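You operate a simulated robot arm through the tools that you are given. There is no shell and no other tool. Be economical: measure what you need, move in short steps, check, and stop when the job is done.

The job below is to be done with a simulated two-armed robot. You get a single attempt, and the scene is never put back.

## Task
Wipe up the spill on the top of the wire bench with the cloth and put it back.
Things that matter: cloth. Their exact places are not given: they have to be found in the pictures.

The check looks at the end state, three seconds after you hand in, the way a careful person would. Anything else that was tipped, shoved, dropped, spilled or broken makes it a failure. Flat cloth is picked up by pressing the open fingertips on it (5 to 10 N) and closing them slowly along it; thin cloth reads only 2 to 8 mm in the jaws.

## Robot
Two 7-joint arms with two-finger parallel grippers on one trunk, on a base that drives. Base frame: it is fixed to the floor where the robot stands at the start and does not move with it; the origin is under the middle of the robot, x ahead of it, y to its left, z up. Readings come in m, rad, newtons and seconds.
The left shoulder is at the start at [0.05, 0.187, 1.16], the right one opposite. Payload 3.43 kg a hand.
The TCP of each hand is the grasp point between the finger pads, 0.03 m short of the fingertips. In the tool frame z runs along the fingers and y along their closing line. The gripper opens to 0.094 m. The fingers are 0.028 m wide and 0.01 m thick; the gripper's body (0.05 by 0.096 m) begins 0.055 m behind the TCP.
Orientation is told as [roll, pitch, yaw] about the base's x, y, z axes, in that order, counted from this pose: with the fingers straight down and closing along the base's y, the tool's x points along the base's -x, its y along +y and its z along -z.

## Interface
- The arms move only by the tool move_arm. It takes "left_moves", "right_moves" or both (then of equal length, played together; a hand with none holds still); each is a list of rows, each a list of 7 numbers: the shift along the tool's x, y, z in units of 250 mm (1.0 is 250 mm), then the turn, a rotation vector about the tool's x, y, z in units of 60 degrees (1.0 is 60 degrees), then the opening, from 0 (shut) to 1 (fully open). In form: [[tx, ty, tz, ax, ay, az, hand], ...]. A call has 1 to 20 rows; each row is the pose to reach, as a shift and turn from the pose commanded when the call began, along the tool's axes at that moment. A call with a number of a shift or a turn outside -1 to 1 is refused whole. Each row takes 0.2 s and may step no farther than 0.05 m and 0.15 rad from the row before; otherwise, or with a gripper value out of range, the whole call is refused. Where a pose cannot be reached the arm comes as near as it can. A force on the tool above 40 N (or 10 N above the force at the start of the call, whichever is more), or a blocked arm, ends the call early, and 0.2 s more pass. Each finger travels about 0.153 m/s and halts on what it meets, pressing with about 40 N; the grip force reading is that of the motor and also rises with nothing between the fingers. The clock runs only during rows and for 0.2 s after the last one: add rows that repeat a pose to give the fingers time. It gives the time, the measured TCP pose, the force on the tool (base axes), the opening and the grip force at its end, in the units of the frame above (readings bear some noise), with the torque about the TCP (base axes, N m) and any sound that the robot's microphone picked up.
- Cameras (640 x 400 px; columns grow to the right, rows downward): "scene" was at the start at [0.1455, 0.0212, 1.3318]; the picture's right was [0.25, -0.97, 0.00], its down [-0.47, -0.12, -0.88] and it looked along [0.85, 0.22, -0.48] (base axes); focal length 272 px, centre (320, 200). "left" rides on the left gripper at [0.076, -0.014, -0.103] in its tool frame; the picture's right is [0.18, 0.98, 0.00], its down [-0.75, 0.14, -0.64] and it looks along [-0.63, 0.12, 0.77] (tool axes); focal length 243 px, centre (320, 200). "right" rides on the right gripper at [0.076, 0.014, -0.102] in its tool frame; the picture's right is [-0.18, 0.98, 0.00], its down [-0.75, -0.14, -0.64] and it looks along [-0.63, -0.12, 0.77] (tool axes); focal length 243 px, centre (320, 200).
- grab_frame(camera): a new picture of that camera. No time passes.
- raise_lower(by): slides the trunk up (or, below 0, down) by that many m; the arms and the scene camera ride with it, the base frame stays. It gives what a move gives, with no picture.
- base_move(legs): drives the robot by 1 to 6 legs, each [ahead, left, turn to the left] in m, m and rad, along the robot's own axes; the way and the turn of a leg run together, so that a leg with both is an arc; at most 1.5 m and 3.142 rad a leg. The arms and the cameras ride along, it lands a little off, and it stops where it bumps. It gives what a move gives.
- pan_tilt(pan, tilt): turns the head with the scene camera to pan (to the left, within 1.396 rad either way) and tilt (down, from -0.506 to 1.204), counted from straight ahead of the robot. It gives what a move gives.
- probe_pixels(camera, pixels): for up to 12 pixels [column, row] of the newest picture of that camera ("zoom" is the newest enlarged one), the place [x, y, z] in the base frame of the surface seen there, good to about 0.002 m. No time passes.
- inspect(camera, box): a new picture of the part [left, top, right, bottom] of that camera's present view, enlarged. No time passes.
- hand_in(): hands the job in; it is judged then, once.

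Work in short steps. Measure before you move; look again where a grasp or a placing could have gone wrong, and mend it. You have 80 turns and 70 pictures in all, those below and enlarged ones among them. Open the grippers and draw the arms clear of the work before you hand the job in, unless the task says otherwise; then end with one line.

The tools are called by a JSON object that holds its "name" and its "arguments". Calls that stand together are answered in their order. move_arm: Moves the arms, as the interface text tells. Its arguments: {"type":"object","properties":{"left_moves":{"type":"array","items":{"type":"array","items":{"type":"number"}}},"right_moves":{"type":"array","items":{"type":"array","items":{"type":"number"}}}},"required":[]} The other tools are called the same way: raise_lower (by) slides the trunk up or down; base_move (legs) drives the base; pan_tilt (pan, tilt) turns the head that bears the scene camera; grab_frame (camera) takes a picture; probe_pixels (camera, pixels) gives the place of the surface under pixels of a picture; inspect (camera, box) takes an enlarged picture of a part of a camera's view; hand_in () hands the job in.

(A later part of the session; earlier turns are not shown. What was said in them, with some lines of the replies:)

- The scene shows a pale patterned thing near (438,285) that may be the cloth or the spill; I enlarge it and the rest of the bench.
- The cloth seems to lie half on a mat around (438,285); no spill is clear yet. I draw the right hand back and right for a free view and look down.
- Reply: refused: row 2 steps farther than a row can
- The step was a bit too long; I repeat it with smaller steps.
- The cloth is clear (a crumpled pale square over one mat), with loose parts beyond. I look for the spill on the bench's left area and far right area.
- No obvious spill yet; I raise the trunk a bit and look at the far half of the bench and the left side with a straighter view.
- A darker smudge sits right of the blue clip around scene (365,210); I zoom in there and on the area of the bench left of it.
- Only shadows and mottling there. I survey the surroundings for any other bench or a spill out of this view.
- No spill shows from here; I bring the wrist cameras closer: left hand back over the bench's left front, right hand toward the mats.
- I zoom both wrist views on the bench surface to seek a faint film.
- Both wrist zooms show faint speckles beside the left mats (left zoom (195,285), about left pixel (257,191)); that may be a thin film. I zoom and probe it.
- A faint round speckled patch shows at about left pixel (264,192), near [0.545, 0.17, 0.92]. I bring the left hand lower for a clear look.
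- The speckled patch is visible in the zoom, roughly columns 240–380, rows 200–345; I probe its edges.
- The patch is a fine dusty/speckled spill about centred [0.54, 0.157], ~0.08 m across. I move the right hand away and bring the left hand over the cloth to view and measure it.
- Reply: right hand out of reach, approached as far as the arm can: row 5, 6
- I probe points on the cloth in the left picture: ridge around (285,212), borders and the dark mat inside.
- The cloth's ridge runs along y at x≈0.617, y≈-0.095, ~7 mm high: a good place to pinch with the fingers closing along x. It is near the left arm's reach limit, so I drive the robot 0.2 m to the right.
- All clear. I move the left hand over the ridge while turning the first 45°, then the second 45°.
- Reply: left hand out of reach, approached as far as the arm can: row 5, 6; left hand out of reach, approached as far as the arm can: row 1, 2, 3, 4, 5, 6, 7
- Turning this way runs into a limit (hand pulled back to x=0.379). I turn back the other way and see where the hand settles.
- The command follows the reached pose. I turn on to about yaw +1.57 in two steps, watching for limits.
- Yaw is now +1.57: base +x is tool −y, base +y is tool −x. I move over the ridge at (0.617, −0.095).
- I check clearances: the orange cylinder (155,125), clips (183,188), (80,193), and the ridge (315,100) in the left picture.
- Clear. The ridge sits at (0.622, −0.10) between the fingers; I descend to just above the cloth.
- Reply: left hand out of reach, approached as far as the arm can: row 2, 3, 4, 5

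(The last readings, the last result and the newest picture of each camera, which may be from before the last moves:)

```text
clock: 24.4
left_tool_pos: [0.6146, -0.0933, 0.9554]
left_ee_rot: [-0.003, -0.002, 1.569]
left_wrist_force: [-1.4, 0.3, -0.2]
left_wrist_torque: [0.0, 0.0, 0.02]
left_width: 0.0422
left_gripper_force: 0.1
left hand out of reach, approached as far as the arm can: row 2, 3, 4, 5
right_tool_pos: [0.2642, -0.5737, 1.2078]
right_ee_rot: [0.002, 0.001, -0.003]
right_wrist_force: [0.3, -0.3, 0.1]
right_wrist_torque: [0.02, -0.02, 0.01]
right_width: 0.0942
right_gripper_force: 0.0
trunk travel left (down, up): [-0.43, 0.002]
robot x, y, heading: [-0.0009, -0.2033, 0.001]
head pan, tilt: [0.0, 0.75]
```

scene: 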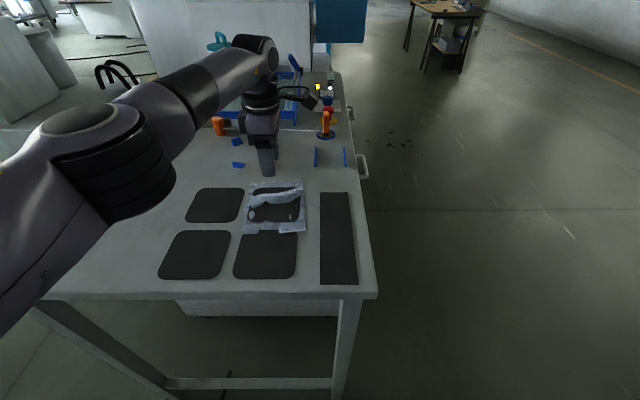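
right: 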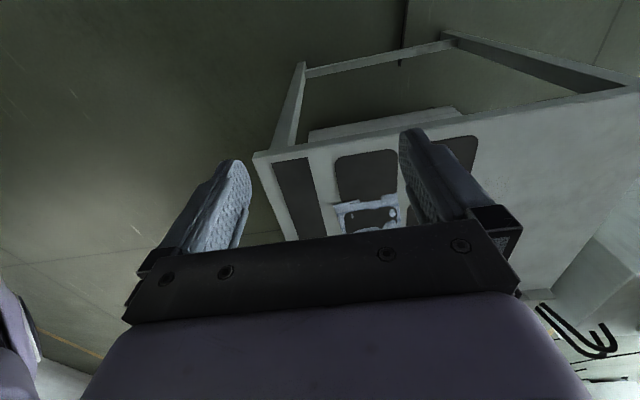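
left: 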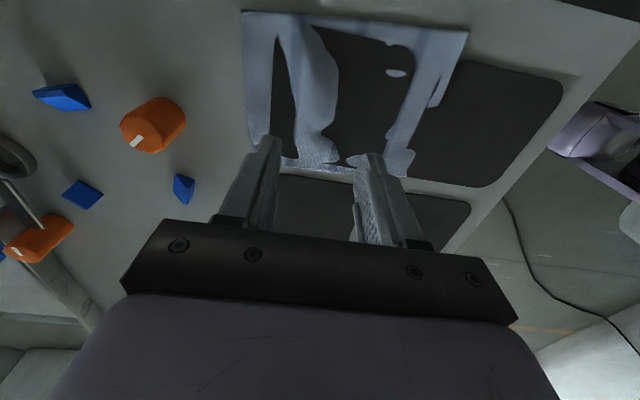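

At the reach limit but over the ridge (x 0.615). I press down in small steps.

{"name": "move_arm", "arguments": {"left_moves": [[0, 0, 0.008, 0, 0, 0, 0.45], [0, 0, 0.016, 0, 0, 0, 0.45], [0, 0, 0.024, 0, 0, 0, 0.45]]}}

```text
clock: 25.2
left_tool_pos: [0.6151, -0.0949, 0.9503]
left_ee_rot: [-0.005, 0.0, 1.567]
left_wrist_force: [0.0, 1.0, 8.8]
left_wrist_torque: [0.01, 0.25, 0.02]
left_width: 0.0422
left_gripper_force: 0.0
right_tool_pos: [0.2624, -0.5749, 1.2089]
right_ee_rot: [0.0, -0.003, -0.003]
right_wrist_force: [0.1, 0.7, 0.5]
right_wrist_torque: [0.03, -0.01, -0.01]
right_width: 0.0939
right_gripper_force: 0.0
trunk travel left (down, up): [-0.43, 0.002]
robot x, y, heading: [0.0008, -0.2028, 0.002]
head pan, tilt: [0.0, 0.75]
```

Contact with 8.8 N: right for cloth. I close slowly while holding.

{"name": "move_arm", "arguments": {"left_moves": [[0, 0, 0, 0, 0, 0, 0.42], [0, 0, 0, 0, 0, 0, 0.39], [0, 0, 0, 0, 0, 0, 0.36], [0, 0, 0, 0, 0, 0, 0.33], [0, 0, 0, 0, 0, 0, 0.3], [0, 0, 0, 0, 0, 0, 0.27], [0, 0, 0, 0, 0, 0, 0.24], [0, 0, 0, 0, 0, 0, 0.21], [0, 0, 0, 0, 0, 0, 0.18], [0, 0, 0, 0, 0, 0, 0.15], [0, 0, 0, 0, 0, 0, 0.12], [0, 0, 0, 0, 0, 0, 0.09], [0, 0, 0, 0, 0, 0, 0.06], [0, 0, 0, 0, 0, 0, 0.03], [0, 0, 0, 0, 0, 0, 0], [0, 0, 0, 0, 0, 0, 0], [0, 0, 0, 0, 0, 0, 0]]}}

{"name": "grab_frame", "arguments": {"camera": "left"}}

```text
clock: 28.8
left_tool_pos: [0.6139, -0.0947, 0.9511]
left_ee_rot: [-0.005, -0.002, 1.57]
left_wrist_force: [0.8, 0.8, 17.8]
left_wrist_torque: [-0.01, 0.01, -0.01]
left_width: 0.0017
left_gripper_force: 36.9
right_tool_pos: [0.2626, -0.5731, 1.2098]
right_ee_rot: [0.002, -0.001, -0.002]
right_wrist_force: [0.5, -0.4, 0.4]
right_wrist_torque: [0.01, -0.02, -0.01]
right_width: 0.0941
right_gripper_force: 0.2
trunk travel left (down, up): [-0.43, 0.002]
robot x, y, heading: [-0.0019, -0.1975, 0.001]
head pan, tilt: [0.0, 0.75]
```

```text
29 pictures are left
```

left: 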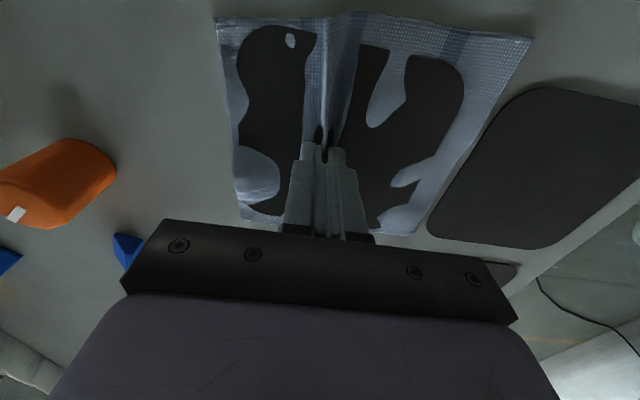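

The cloth has gathered into a fold between the fingers (width 1.7 mm). I lift slowly 6 cm and check.

{"name": "move_arm", "arguments": {"left_moves": [[0, 0, -0.04, 0, 0, 0, 0], [0, 0, -0.1, 0, 0, 0, 0], [0, 0, -0.18, 0, 0, 0, 0], [0, 0, -0.26, 0, 0, 0, 0], [0, 0.04, -0.34, 0, 0, 0, 0], [0, 0.08, -0.4, 0, 0, 0, 0]]}}

{"name": "grab_frame", "arguments": {"camera": "left"}}

{"name": "inspect", "arguments": {"camera": "scene", "box": [150, 110, 390, 260]}}

```text
clock: 30.2
left_tool_pos: [0.5946, -0.0945, 1.051]
left_ee_rot: [0.0, -0.001, 1.568]
left_wrist_force: [-0.7, 0.1, -0.3]
left_wrist_torque: [0.0, -0.02, -0.01]
left_width: 0.0018
left_gripper_force: 36.7
right_tool_pos: [0.2624, -0.5726, 1.2095]
right_ee_rot: [0.001, -0.002, -0.002]
right_wrist_force: [-0.4, -0.4, -0.2]
right_wrist_torque: [-0.02, 0.02, 0.0]
right_width: 0.094
right_gripper_force: 0.0
trunk travel left (down, up): [-0.43, 0.002]
robot x, y, heading: [-0.0004, -0.2032, 0.0]
head pan, tilt: [0.0, 0.75]
```

```text
28 pictures are left
```

left: 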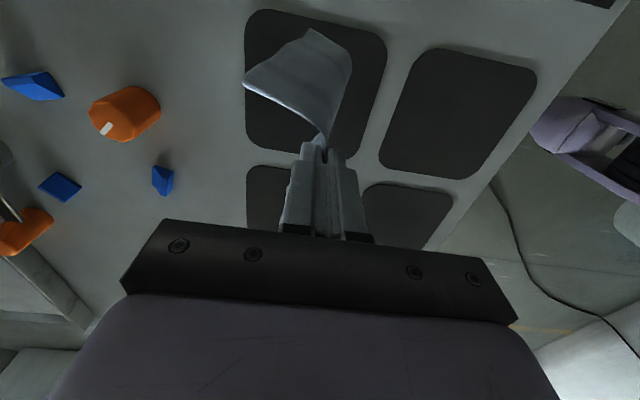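

```text
2.67 times, centred on (270, 185) of scene
```

zoom: 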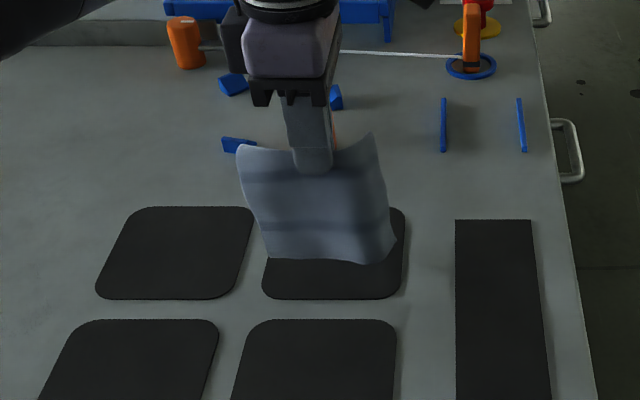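

Cloth is held and hanging from its middle. I carry it left to above the spill at (0.543, 0.155).

{"name": "move_arm", "arguments": {"left_moves": [[-0.15, 0.03, -0.06, 0, 0, 0, 0], [-0.32, 0.06, -0.08, 0, 0, 0, 0], [-0.5, 0.1, -0.08, 0, 0, 0, 0], [-0.68, 0.14, -0.08, 0, 0, 0, 0], [-0.85, 0.18, -0.08, 0, 0, 0, 0], [-1.0, 0.206, -0.08, 0, 0, 0, 0]]}}

{"name": "grab_frame", "arguments": {"camera": "left"}}

{"name": "inspect", "arguments": {"camera": "scene", "box": [60, 110, 300, 260]}}

```text
clock: 31.6
left_tool_pos: [0.543, 0.1566, 1.0672]
left_ee_rot: [-0.001, 0.001, 1.569]
left_wrist_force: [0.6, 0.4, -0.2]
left_wrist_torque: [0.01, 0.02, 0.01]
left_width: 0.0017
left_gripper_force: 36.9
right_tool_pos: [0.2629, -0.5745, 1.2089]
right_ee_rot: [0.001, -0.002, -0.002]
right_wrist_force: [0.1, 0.4, -0.9]
right_wrist_torque: [-0.07, 0.0, -0.04]
right_width: 0.0941
right_gripper_force: 0.2
trunk travel left (down, up): [-0.43, 0.002]
robot x, y, heading: [-0.001, -0.2009, 0.002]
head pan, tilt: [0.0, 0.75]
```

```text
26 pictures are left
```

left: 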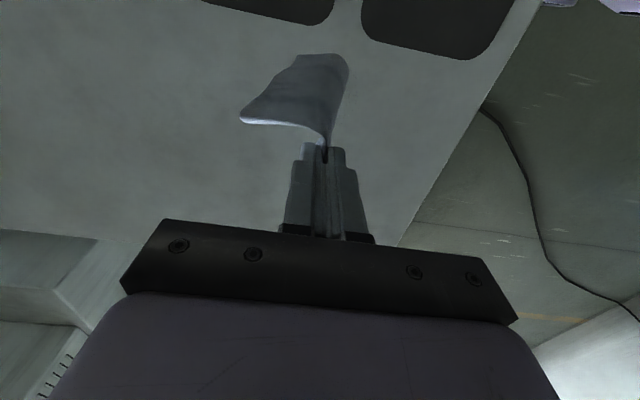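

```text
2.67 times, centred on (180, 185) of scene
```

zoom: 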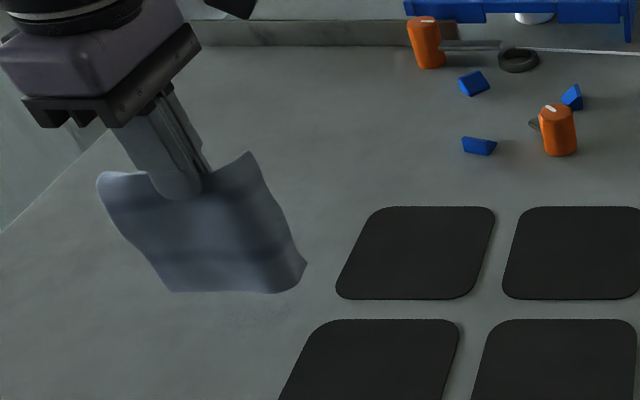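

Speckles of the spill show just below the cloth at zoom (215–295, 285–345); I probe their bounds.

{"name": "probe_pixels", "arguments": {"camera": "zoom", "pixels": [[215, 320], [295, 310], [250, 345], [250, 300]]}}

{"name": "inspect", "arguments": {"camera": "scene", "box": [125, 205, 189, 245]}}

{"name": "probe_pixels", "arguments": {"camera": "zoom", "pixels": [[100, 200], [300, 100], [300, 200], [300, 300], [500, 200]]}}

```text
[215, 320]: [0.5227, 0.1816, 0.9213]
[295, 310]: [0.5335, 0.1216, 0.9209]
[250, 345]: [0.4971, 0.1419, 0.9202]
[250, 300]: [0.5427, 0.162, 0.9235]
```

```text
10.00 times, centred on (157, 225) of scene
```

zoom: 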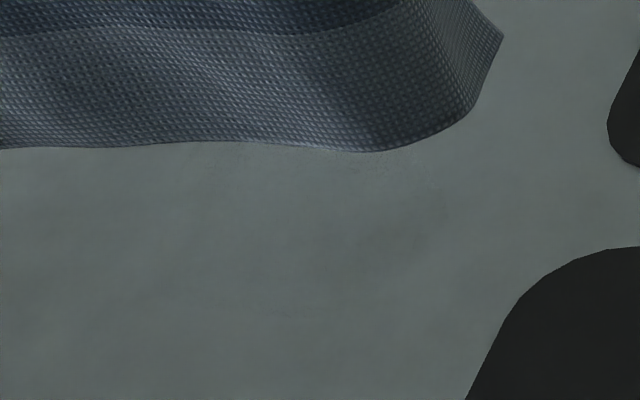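

```text
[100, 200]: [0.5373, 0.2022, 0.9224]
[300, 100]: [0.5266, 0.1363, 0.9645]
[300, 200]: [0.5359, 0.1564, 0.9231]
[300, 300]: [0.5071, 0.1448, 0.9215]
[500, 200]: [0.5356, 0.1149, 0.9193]
```

Bounds agree: x 0.495–0.58, y 0.12–0.19. I lower the cloth onto the patch, slowly at the end.

{"name": "move_arm", "arguments": {"left_moves": [[0, 0, 0.1, 0, 0, 0, 0], [0, 0, 0.2, 0, 0, 0, 0], [0, 0, 0.3, 0, 0, 0, 0], [0, 0, 0.38, 0, 0, 0, 0], [0, 0, 0.42, 0, 0, 0, 0], [0, 0, 0.445, 0, 0, 0, 0], [0, 0, 0.455, 0, 0, 0, 0]]}}

```text
clock: 33.2
left_tool_pos: [0.5443, 0.1547, 0.957]
left_ee_rot: [-0.002, -0.002, 1.569]
left_wrist_force: [-1.8, -0.8, 6.3]
left_wrist_torque: [0.06, 0.11, 0.02]
left_width: 0.0017
left_gripper_force: 36.3
right_tool_pos: [0.2632, -0.5748, 1.2089]
right_ee_rot: [0.002, -0.002, -0.001]
right_wrist_force: [0.1, 0.3, -0.5]
right_wrist_torque: [0.0, 0.0, 0.0]
right_width: 0.0941
right_gripper_force: 0.1
trunk travel left (down, up): [-0.43, 0.002]
robot x, y, heading: [0.0002, -0.2038, 0.003]
head pan, tilt: [0.0, 0.75]
```

Contact at 6.3 N through the cloth. I wipe in a zigzag over the whole patch with slight extra pressure.

{"name": "move_arm", "arguments": {"left_moves": [[0.09, 0.1, 0.006, 0, 0, 0, 0], [0.18, 0.2, 0.006, 0, 0, 0, 0], [0.18, 0.01, 0.006, 0, 0, 0, 0], [0.18, -0.18, 0.006, 0, 0, 0, 0], [0.09, -0.18, 0.006, 0, 0, 0, 0], [0.09, 0.01, 0.006, 0, 0, 0, 0], [0.09, 0.2, 0.006, 0, 0, 0, 0], [0, 0.2, 0.006, 0, 0, 0, 0], [0, 0.01, 0.006, 0, 0, 0, 0], [0, -0.18, 0.006, 0, 0, 0, 0], [-0.09, -0.18, 0.006, 0, 0, 0, 0], [-0.09, 0.01, 0.006, 0, 0, 0, 0], [-0.09, 0.2, 0.006, 0, 0, 0, 0], [-0.18, 0.2, 0.006, 0, 0, 0, 0], [-0.18, 0.01, 0.006, 0, 0, 0, 0], [-0.18, -0.18, 0.006, 0, 0, 0, 0], [-0.09, -0.09, 0.006, 0, 0, 0, 0], [0, 0, 0.006, 0, 0, 0, 0]]}}

{"name": "grab_frame", "arguments": {"camera": "left"}}

```text
clock: 37.0
left_tool_pos: [0.5426, 0.1529, 0.9556]
left_ee_rot: [-0.003, -0.002, 1.57]
left_wrist_force: [0.6, 0.5, 0.4]
left_wrist_torque: [-0.05, -0.01, -0.02]
left_width: 0.0022
left_gripper_force: 36.3
right_tool_pos: [0.2634, -0.5742, 1.2083]
right_ee_rot: [0.002, 0.0, -0.001]
right_wrist_force: [-0.2, -0.8, 0.4]
right_wrist_torque: [0.01, -0.02, 0.0]
right_width: 0.0941
right_gripper_force: 0.0
trunk travel left (down, up): [-0.43, 0.002]
robot x, y, heading: [-0.0025, -0.1994, -0.001]
head pan, tilt: [0.0, 0.75]
```

```text
23 pictures are left
```

left: 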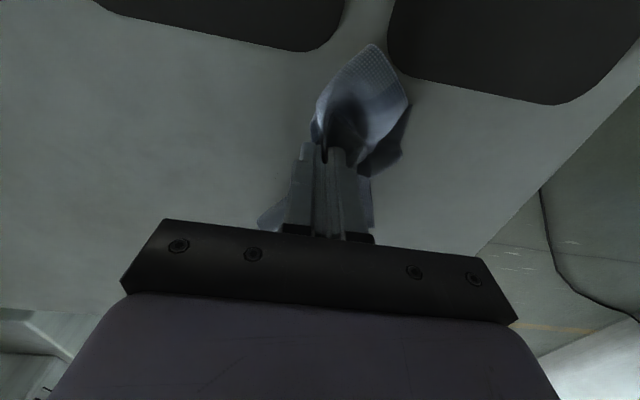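

The force fell to 0.4 N as the cloth shifted, so part of the wipe had little pressure. I press down in steps to restore contact.

{"name": "move_arm", "arguments": {"left_moves": [[0, 0, 0.006, 0, 0, 0, 0], [0, 0, 0.012, 0, 0, 0, 0], [0, 0, 0.018, 0, 0, 0, 0]]}}

```text
clock: 37.8
left_tool_pos: [0.5425, 0.1547, 0.9516]
left_ee_rot: [-0.003, 0.001, 1.57]
left_wrist_force: [-0.6, 0.4, 9.0]
left_wrist_torque: [0.01, 0.12, -0.02]
left_width: 0.0019
left_gripper_force: 36.4
right_tool_pos: [0.2638, -0.5725, 1.2102]
right_ee_rot: [0.002, -0.002, -0.001]
right_wrist_force: [0.2, 0.6, -1.5]
right_wrist_torque: [0.03, 0.0, -0.02]
right_width: 0.094
right_gripper_force: 0.1
trunk travel left (down, up): [-0.43, 0.002]
robot x, y, heading: [-0.0005, -0.2019, 0.002]
head pan, tilt: [0.0, 0.75]
```

9 N now. I repeat the zigzag at this height.

{"name": "move_arm", "arguments": {"left_moves": [[0.09, 0.1, 0.002, 0, 0, 0, 0], [0.18, 0.2, 0.002, 0, 0, 0, 0], [0.18, 0.01, 0.002, 0, 0, 0, 0], [0.18, -0.18, 0.002, 0, 0, 0, 0], [0.09, -0.18, 0.002, 0, 0, 0, 0], [0.09, 0.01, 0.002, 0, 0, 0, 0], [0.09, 0.2, 0.002, 0, 0, 0, 0], [0, 0.2, 0.002, 0, 0, 0, 0], [0, 0.01, 0.002, 0, 0, 0, 0], [0, -0.18, 0.002, 0, 0, 0, 0], [-0.09, -0.18, 0.002, 0, 0, 0, 0], [-0.09, 0.01, 0.002, 0, 0, 0, 0], [-0.09, 0.2, 0.002, 0, 0, 0, 0], [-0.18, 0.2, 0.002, 0, 0, 0, 0], [-0.18, 0.01, 0.002, 0, 0, 0, 0], [-0.18, -0.18, 0.002, 0, 0, 0, 0], [-0.09, -0.09, 0.002, 0, 0, 0, 0], [0, 0, 0.002, 0, 0, 0, 0]]}}

{"name": "move_arm", "arguments": {"left_moves": [[0, 0, -0.1, 0, 0, 0, 0], [0, 0, -0.25, 0, 0, 0, 0], [0, -0.1, -0.4, 0, 0, 0, 0], [0, -0.25, -0.5, 0, 0, 0, 0], [0, -0.25, -0.5, 0, 0, 0, 0]]}}

{"name": "grab_frame", "arguments": {"camera": "left"}}

{"name": "inspect", "arguments": {"camera": "scene", "box": [60, 130, 268, 260]}}

```text
clock: 41.6
left_tool_pos: [0.5444, 0.155, 0.9522]
left_ee_rot: [-0.007, -0.002, 1.57]
left_wrist_force: [4.1, 3.6, 15.0]
left_wrist_torque: [0.12, -0.12, 0.01]
left_width: 0.0022
left_gripper_force: 36.4
right_tool_pos: [0.2644, -0.5739, 1.2082]
right_ee_rot: [0.003, -0.004, 0.0]
right_wrist_force: [-0.2, -0.3, 0.0]
right_wrist_torque: [0.05, -0.02, -0.01]
right_width: 0.0943
right_gripper_force: 0.2
trunk travel left (down, up): [-0.43, 0.002]
robot x, y, heading: [0.0051, -0.2038, -0.004]
head pan, tilt: [0.0, 0.75]
```

```text
clock: 42.8
left_tool_pos: [0.6055, 0.1561, 1.077]
left_ee_rot: [-0.002, -0.002, 1.569]
left_wrist_force: [0.1, 0.9, -0.3]
left_wrist_torque: [0.02, 0.03, 0.0]
left_width: 0.002
left_gripper_force: 36.3
right_tool_pos: [0.2637, -0.5725, 1.2101]
right_ee_rot: [-0.001, -0.001, -0.002]
right_wrist_force: [0.8, 0.8, -0.3]
right_wrist_torque: [0.0, -0.01, 0.01]
right_width: 0.094
right_gripper_force: 0.1
trunk travel left (down, up): [-0.43, 0.002]
robot x, y, heading: [0.0, -0.2023, 0.002]
head pan, tilt: [0.0, 0.75]
```

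```text
22 pictures are left
```

left: 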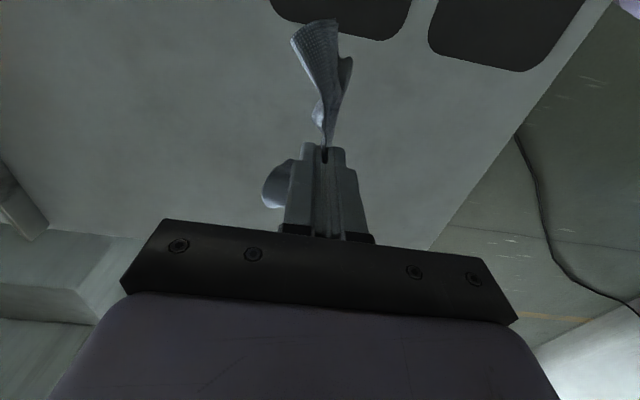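

```text
3.08 times, centred on (164, 195) of scene
```

zoom: 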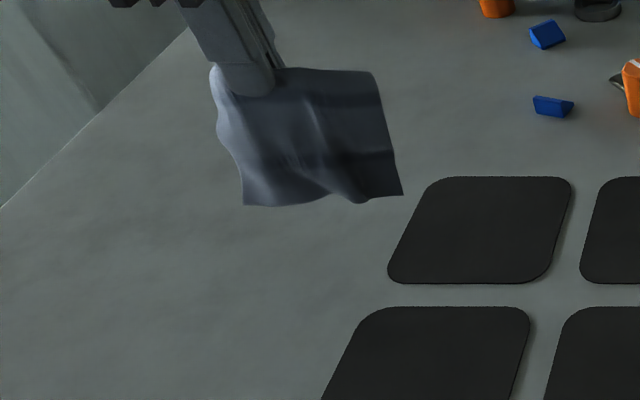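

No speckles left around zoom (293,293) where the spill was. I check at high magnification from both cameras.

{"name": "inspect", "arguments": {"camera": "scene", "box": [115, 190, 211, 250]}}

{"name": "inspect", "arguments": {"camera": "left", "box": [330, 40, 490, 200]}}

```text
6.67 times, centred on (163, 220) of scene
```

zoom: 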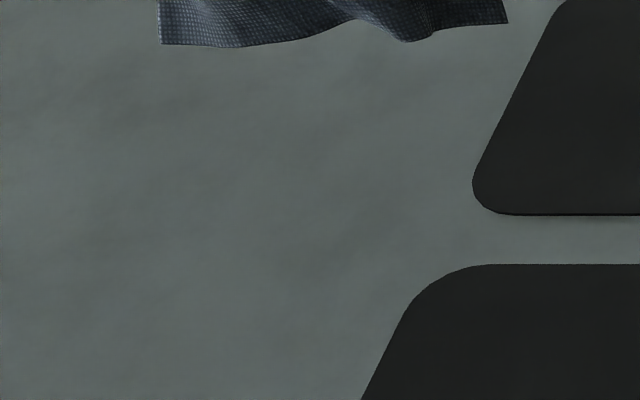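

```text
2.50 times, centred on (410, 120) of left
```

zoom: 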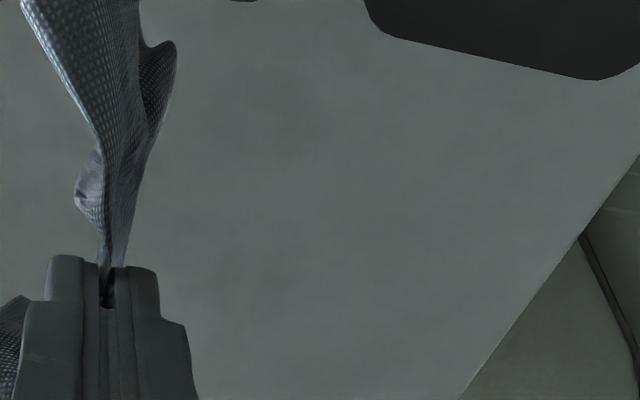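

The patch is clean. I carry the cloth back over its old place (0.612, −0.095).

{"name": "move_arm", "arguments": {"left_moves": [[0.15, 0, 0, 0, 0, 0, 0], [0.32, 0, 0, 0, 0, 0, 0], [0.5, 0, 0, 0, 0, 0, 0], [0.68, 0, 0, 0, 0, 0, 0], [0.85, 0, 0, 0, 0, 0, 0], [1.0, -0.02, 0.03, 0, 0, 0, 0], [1.0, -0.02, 0.1, 0, 0, 0, 0]]}}

{"name": "grab_frame", "arguments": {"camera": "left"}}

{"name": "inspect", "arguments": {"camera": "scene", "box": [150, 110, 390, 260]}}

```text
clock: 44.4
left_tool_pos: [0.611, -0.0938, 1.0477]
left_ee_rot: [-0.001, 0.0, 1.57]
left_wrist_force: [0.6, 0.4, 0.3]
left_wrist_torque: [0.01, -0.01, -0.02]
left_width: 0.0019
left_gripper_force: 36.4
right_tool_pos: [0.2642, -0.5725, 1.2091]
right_ee_rot: [-0.001, 0.0, -0.003]
right_wrist_force: [0.1, 0.6, -0.6]
right_wrist_torque: [-0.01, 0.05, -0.03]
right_width: 0.094
right_gripper_force: 0.0
trunk travel left (down, up): [-0.43, 0.002]
robot x, y, heading: [-0.0014, -0.2011, 0.002]
head pan, tilt: [0.0, 0.75]
```

```text
18 pictures are left
```

left: 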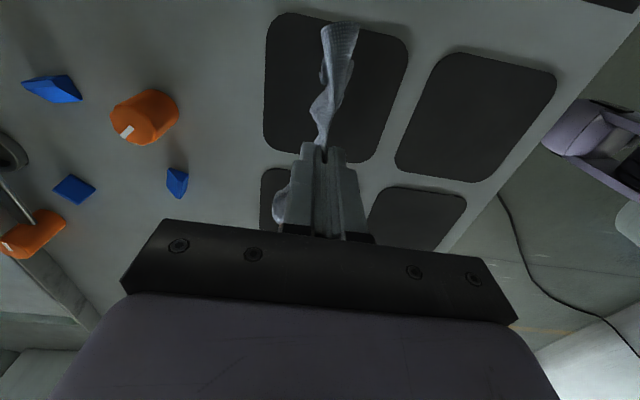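

```text
2.67 times, centred on (270, 185) of scene
```

zoom: 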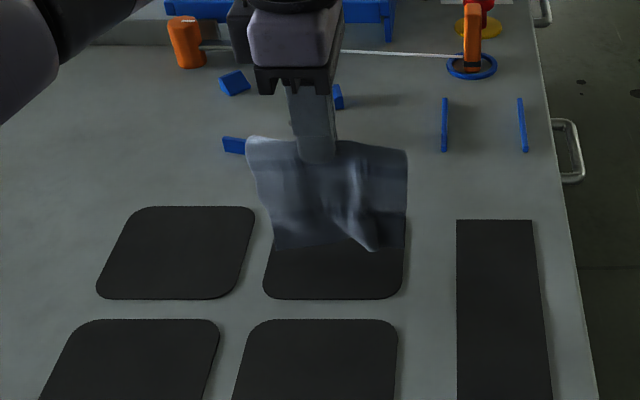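

The cloth is above its place. I lower it to the bench slowly.

{"name": "move_arm", "arguments": {"left_moves": [[0, 0, 0.06, 0, 0, 0, 0], [0, 0, 0.12, 0, 0, 0, 0], [0, 0, 0.18, 0, 0, 0, 0], [0, 0, 0.24, 0, 0, 0, 0], [0, 0, 0.3, 0, 0, 0, 0], [0, 0, 0.34, 0, 0, 0, 0], [0, 0, 0.36, 0, 0, 0, 0], [0, 0, 0.36, 0, 0, 0, 0]]}}

{"name": "grab_frame", "arguments": {"camera": "left"}}

```text
clock: 46.2
left_tool_pos: [0.6108, -0.0938, 0.9594]
left_ee_rot: [-0.001, -0.001, 1.57]
left_wrist_force: [-0.5, 0.4, 0.9]
left_wrist_torque: [0.0, 0.0, -0.01]
left_width: 0.0019
left_gripper_force: 36.9
right_tool_pos: [0.2633, -0.573, 1.2087]
right_ee_rot: [0.002, 0.0, -0.002]
right_wrist_force: [0.9, -0.2, -0.6]
right_wrist_torque: [0.0, -0.01, 0.01]
right_width: 0.0939
right_gripper_force: 0.1
trunk travel left (down, up): [-0.43, 0.002]
robot x, y, heading: [-0.0004, -0.2022, 0.001]
head pan, tilt: [0.0, 0.75]
```

```text
16 pictures are left
```

left: 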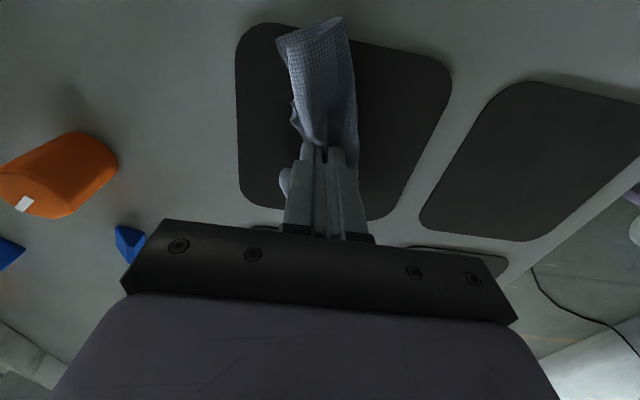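

The cloth rests folded at its place; I open the fingers slowly to drop and spread it.

{"name": "move_arm", "arguments": {"left_moves": [[0, 0, 0.005, 0, 0, 0, 0.05], [0, 0, 0.005, 0, 0, 0, 0.12], [0, 0, 0.005, 0, 0, 0, 0.2], [0, 0, 0.005, 0, 0, 0, 0.3], [0, 0, 0.005, 0, 0, 0, 0.4], [0, 0, 0.005, 0, 0, 0, 0.5], [0, 0, 0.005, 0, 0, 0, 0.5]]}}

{"name": "move_arm", "arguments": {"left_moves": [[0, 0, -0.08, 0, 0, 0, 0.5], [0, 0, -0.2, 0, 0, 0, 0.5], [0, 0, -0.36, 0, 0, 0, 0.5], [0, 0.1, -0.5, 0, 0, 0, 0.5]]}}

{"name": "grab_frame", "arguments": {"camera": "left"}}

{"name": "inspect", "arguments": {"camera": "scene", "box": [150, 130, 342, 250]}}

```text
clock: 47.8
left_tool_pos: [0.6115, -0.0951, 0.958]
left_ee_rot: [-0.001, 0.001, 1.567]
left_wrist_force: [-0.3, 0.5, -0.2]
left_wrist_torque: [0.02, -0.02, -0.01]
left_width: 0.047
left_gripper_force: 0.1
right_tool_pos: [0.2646, -0.5737, 1.2077]
right_ee_rot: [0.003, -0.001, -0.001]
right_wrist_force: [-0.3, -0.1, 0.2]
right_wrist_torque: [0.0, 0.02, 0.03]
right_width: 0.0938
right_gripper_force: 0.0
trunk travel left (down, up): [-0.43, 0.002]
robot x, y, heading: [-0.0009, -0.2005, -0.002]
head pan, tilt: [0.0, 0.75]
```

```text
clock: 48.8
left_tool_pos: [0.5849, -0.0944, 1.0828]
left_ee_rot: [-0.002, 0.001, 1.568]
left_wrist_force: [-0.3, -0.7, -0.4]
left_wrist_torque: [0.05, -0.01, -0.02]
left_width: 0.0469
left_gripper_force: 0.0
right_tool_pos: [0.2625, -0.5728, 1.2098]
right_ee_rot: [-0.002, -0.002, -0.003]
right_wrist_force: [-0.1, -0.4, 0.6]
right_wrist_torque: [0.0, 0.01, -0.01]
right_width: 0.0937
right_gripper_force: 0.0
trunk travel left (down, up): [-0.43, 0.002]
robot x, y, heading: [0.0015, -0.2019, 0.002]
head pan, tilt: [0.0, 0.75]
```

```text
15 pictures are left
```

left: 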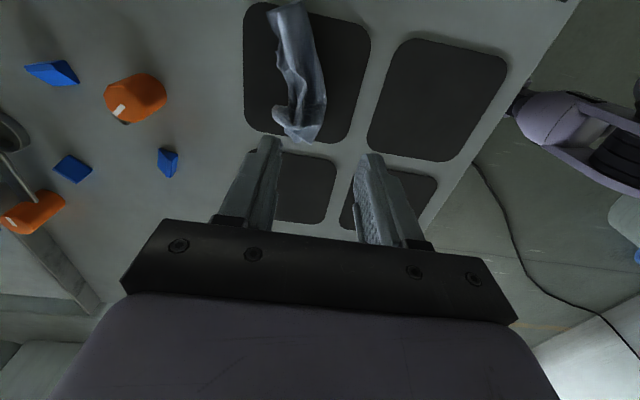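

```text
3.33 times, centred on (246, 190) of scene
```

zoom: 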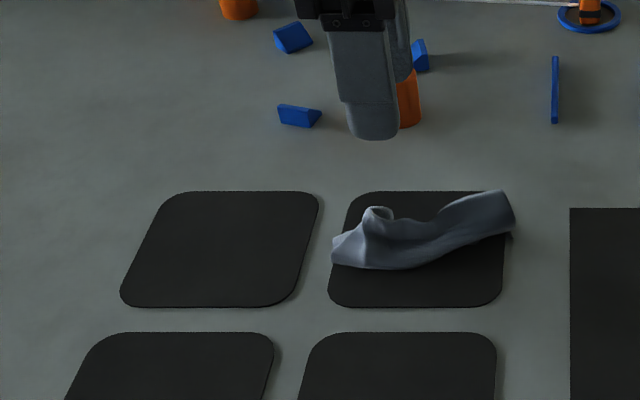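

The cloth is back at its place but bunched up. Originally it lay spread, so I look closer at it to see whether I can take a corner and lay it out.

{"name": "inspect", "arguments": {"camera": "left", "box": [230, 0, 358, 150]}}

{"name": "probe_pixels", "arguments": {"camera": "left", "pixels": [[290, 10], [295, 40], [315, 60], [290, 80], [312, 95], [285, 118], [305, 128], [300, 138], [275, 15]]}}

```text
2.67 times, centred on (294, 75) of left
```

zoom: 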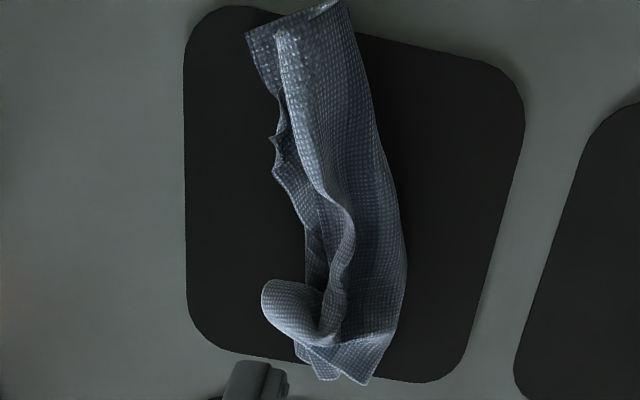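

```text
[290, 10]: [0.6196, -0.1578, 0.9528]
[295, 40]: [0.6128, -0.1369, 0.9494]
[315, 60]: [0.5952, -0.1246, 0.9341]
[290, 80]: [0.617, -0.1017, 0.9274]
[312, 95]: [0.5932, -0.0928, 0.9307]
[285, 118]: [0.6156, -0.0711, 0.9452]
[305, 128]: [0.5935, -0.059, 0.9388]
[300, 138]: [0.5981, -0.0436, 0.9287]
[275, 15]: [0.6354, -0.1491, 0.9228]
```

The bundle lies at x 0.585–0.635, y −0.16…−0.04, centred on the original centre. I try to undo the pinch: closed tips pressed lightly into the middle, then opening to spread it along x.

{"name": "move_arm", "arguments": {"left_moves": [[0, -0.04, 0, 0, 0, 0, 0.2], [0, -0.08, 0.12, 0, 0, 0, 0.02], [0, -0.08, 0.24, 0, 0, 0, 0.02], [0, -0.08, 0.36, 0, 0, 0, 0.02], [0, -0.08, 0.44, 0, 0, 0, 0.02], [0, -0.08, 0.48, 0, 0, 0, 0.02], [0, -0.08, 0.5, 0, 0, 0, 0.02], [0, -0.08, 0.51, 0, 0, 0, 0.02]]}}

{"name": "grab_frame", "arguments": {"camera": "left"}}

```text
clock: 50.6
left_tool_pos: [0.6042, -0.094, 0.9569]
left_ee_rot: [-0.002, 0.0, 1.568]
left_wrist_force: [-0.2, -0.4, 1.2]
left_wrist_torque: [-0.01, 0.04, 0.02]
left_width: 0.0022
left_gripper_force: 0.0
right_tool_pos: [0.2637, -0.5747, 1.2089]
right_ee_rot: [0.003, 0.0, -0.001]
right_wrist_force: [0.1, 0.6, 0.7]
right_wrist_torque: [-0.02, -0.02, 0.01]
right_width: 0.0936
right_gripper_force: 0.0
trunk travel left (down, up): [-0.43, 0.002]
robot x, y, heading: [-0.0041, -0.2029, 0.002]
head pan, tilt: [0.0, 0.75]
```

```text
12 pictures are left
```

left: 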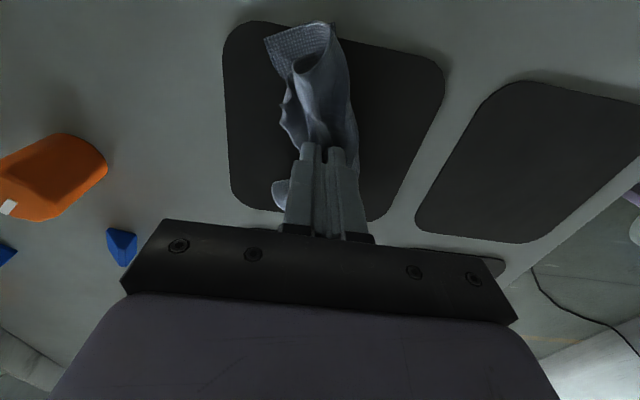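

Contact is light (1.2 N). I press a little more and open slowly to spread, then lift to look.

{"name": "move_arm", "arguments": {"left_moves": [[0, 0, 0.008, 0, 0, 0, 0.02], [0, 0, 0.014, 0, 0, 0, 0.06], [0, 0, 0.014, 0, 0, 0, 0.14], [0, 0, 0.014, 0, 0, 0, 0.22], [0, 0, 0.014, 0, 0, 0, 0.3], [0, 0, 0.014, 0, 0, 0, 0.38], [0, 0, 0.014, 0, 0, 0, 0.46], [0, 0, 0.014, 0, 0, 0, 0.54], [0, 0, 0.014, 0, 0, 0, 0.62], [0, 0, 0.014, 0, 0, 0, 0.7], [0, 0, 0.014, 0, 0, 0, 0.78], [0, 0, 0.014, 0, 0, 0, 0.78]]}}

{"name": "move_arm", "arguments": {"left_moves": [[0, 0, -0.08, 0, 0, 0, 0.8], [0, 0, -0.24, 0, 0, 0, 0.8], [0, 0, -0.4, 0, 0, 0, 0.8], [0, 0.05, -0.52, 0, 0, 0, 0.8]]}}

{"name": "inspect", "arguments": {"camera": "left", "box": [180, 0, 420, 150]}}

{"name": "inspect", "arguments": {"camera": "scene", "box": [150, 130, 342, 250]}}

```text
clock: 53.2
left_tool_pos: [0.6052, -0.0947, 0.9518]
left_ee_rot: [-0.002, 0.001, 1.568]
left_wrist_force: [-0.4, 0.1, -0.1]
left_wrist_torque: [0.01, 0.0, 0.0]
left_width: 0.0731
left_gripper_force: 0.0
right_tool_pos: [0.2633, -0.5745, 1.2097]
right_ee_rot: [0.004, 0.0, -0.002]
right_wrist_force: [-0.4, 0.9, 0.0]
right_wrist_torque: [0.02, -0.05, 0.04]
right_width: 0.094
right_gripper_force: 0.0
trunk travel left (down, up): [-0.43, 0.002]
robot x, y, heading: [-0.0019, -0.2028, 0.004]
head pan, tilt: [0.0, 0.75]
```

```text
clock: 54.2
left_tool_pos: [0.5923, -0.0944, 1.0825]
left_ee_rot: [-0.004, -0.001, 1.571]
left_wrist_force: [-0.1, -0.5, 0.2]
left_wrist_torque: [0.01, -0.01, 0.01]
left_width: 0.0751
left_gripper_force: 0.0
right_tool_pos: [0.2623, -0.5732, 1.2088]
right_ee_rot: [0.002, -0.003, -0.001]
right_wrist_force: [-0.6, 0.4, -0.8]
right_wrist_torque: [-0.01, 0.01, 0.01]
right_width: 0.0941
right_gripper_force: 0.1
trunk travel left (down, up): [-0.43, 0.002]
robot x, y, heading: [-0.0025, -0.2006, -0.001]
head pan, tilt: [0.0, 0.75]
```

```text
2.67 times, centred on (300, 75) of left
```

zoom: 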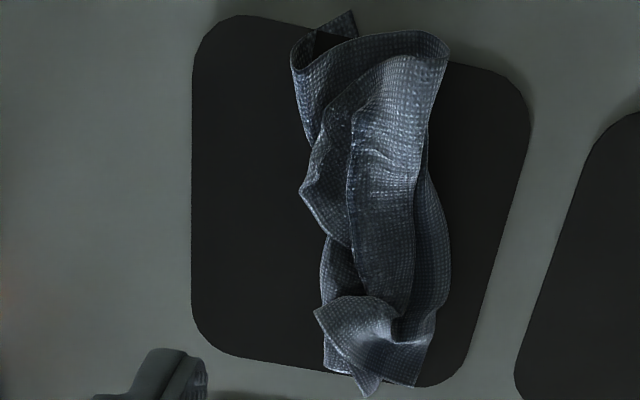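

```text
3.33 times, centred on (246, 190) of scene
```

zoom: 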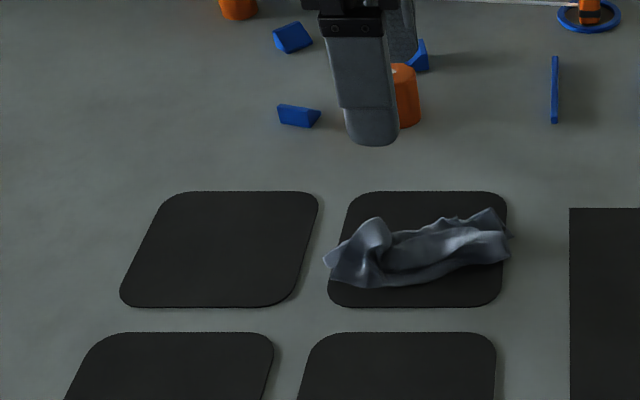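

The cloth lies within its old footprint, centred on its original centre, a bit rumpled but released. I draw the left arm up and back clear and check the scene.

{"name": "move_arm", "arguments": {"left_moves": [[0, 0.1, -0.1, 0, 0, 0, 1], [0, 0.25, -0.2, 0, 0, 0, 1], [0, 0.42, -0.25, 0, 0, 0, 1], [0, 0.6, -0.28, 0, 0, 0, 1], [0, 0.78, -0.3, 0, 0, 0, 1], [-0.15, 0.9, -0.3, 0, 0, 0, 1], [-0.32, 0.95, -0.3, 0, 0, 0, 1], [-0.5, 0.95, -0.3, 0, 0, 0, 1]]}}

{"name": "pan_tilt", "arguments": {"pan": 0.3, "tilt": 0.75}}

{"name": "grab_frame", "arguments": {"camera": "scene"}}

{"name": "inspect", "arguments": {"camera": "scene", "box": [240, 90, 480, 240]}}

```text
clock: 56.0
left_tool_pos: [0.3524, 0.0335, 1.1575]
left_ee_rot: [-0.001, 0.0, 1.57]
left_wrist_force: [0.6, -0.2, -0.6]
left_wrist_torque: [0.02, -0.02, 0.01]
left_width: 0.0938
left_gripper_force: 0.0
right_tool_pos: [0.2634, -0.5734, 1.2099]
right_ee_rot: [0.0, -0.002, -0.001]
right_wrist_force: [-0.1, -0.8, 0.6]
right_wrist_torque: [0.01, -0.04, 0.0]
right_width: 0.0941
right_gripper_force: 0.0
trunk travel left (down, up): [-0.43, 0.002]
robot x, y, heading: [0.002, -0.2035, 0.002]
head pan, tilt: [0.0, 0.75]
```

```text
clock: 56.8
left_tool_pos: [0.3542, 0.0307, 1.1564]
left_ee_rot: [-0.002, 0.0, 1.569]
left_wrist_force: [-0.4, -0.9, -0.6]
left_wrist_torque: [0.01, 0.03, -0.01]
left_width: 0.0939
left_gripper_force: 0.0
right_tool_pos: [0.2638, -0.5738, 1.2095]
right_ee_rot: [0.001, 0.0, -0.001]
right_wrist_force: [0.2, 0.3, -0.5]
right_wrist_torque: [0.0, -0.01, -0.04]
right_width: 0.094
right_gripper_force: 0.0
trunk travel left (down, up): [-0.43, 0.002]
robot x, y, heading: [0.0018, -0.2007, 0.001]
head pan, tilt: [0.3, 0.75]
```

```text
9 pictures are left
```

scene: 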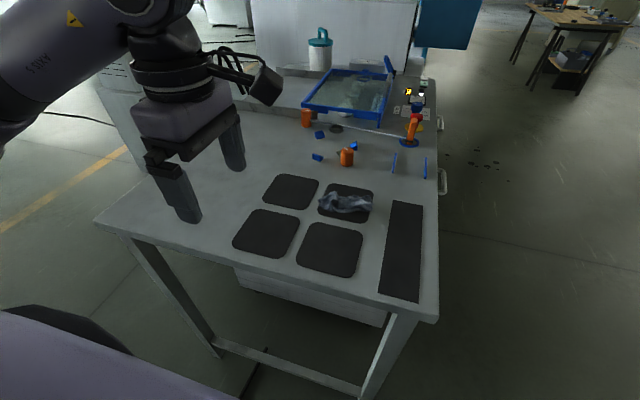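

```text
2.67 times, centred on (360, 165) of scene
```

zoom: 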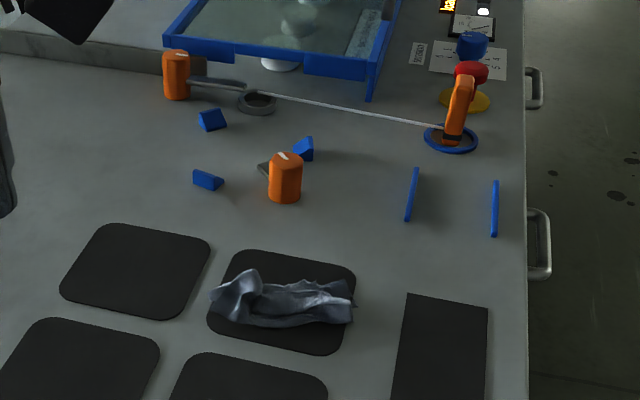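

Everything else is undisturbed. One last magnified look at the wiped area, around scene (235,190).

{"name": "inspect", "arguments": {"camera": "scene", "box": [190, 140, 286, 220]}}

{"name": "probe_pixels", "arguments": {"camera": "zoom", "pixels": [[320, 200], [200, 200], [320, 300]]}}

```text
5.00 times, centred on (238, 180) of scene
```

zoom: 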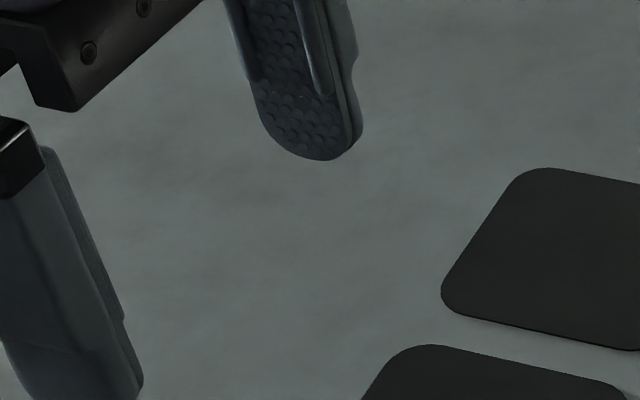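

```text
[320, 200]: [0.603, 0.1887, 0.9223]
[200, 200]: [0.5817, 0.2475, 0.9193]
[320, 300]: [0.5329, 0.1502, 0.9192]
```

The wiped area at zoom (320,300) is clean, the cloth is back, and both grippers are open and clear. I hand in.

{"name": "hand_in", "arguments": {}}

```text
The job is handed in.
```

I wiped up the spill on the bench, a faint speckled patch near [0.54, 0.16], and no trace of it shows in the last close-ups. The cloth is back in its original spot, but it lies rumpled there instead of spread out as it was at the start. Nothing else on the bench was moved.
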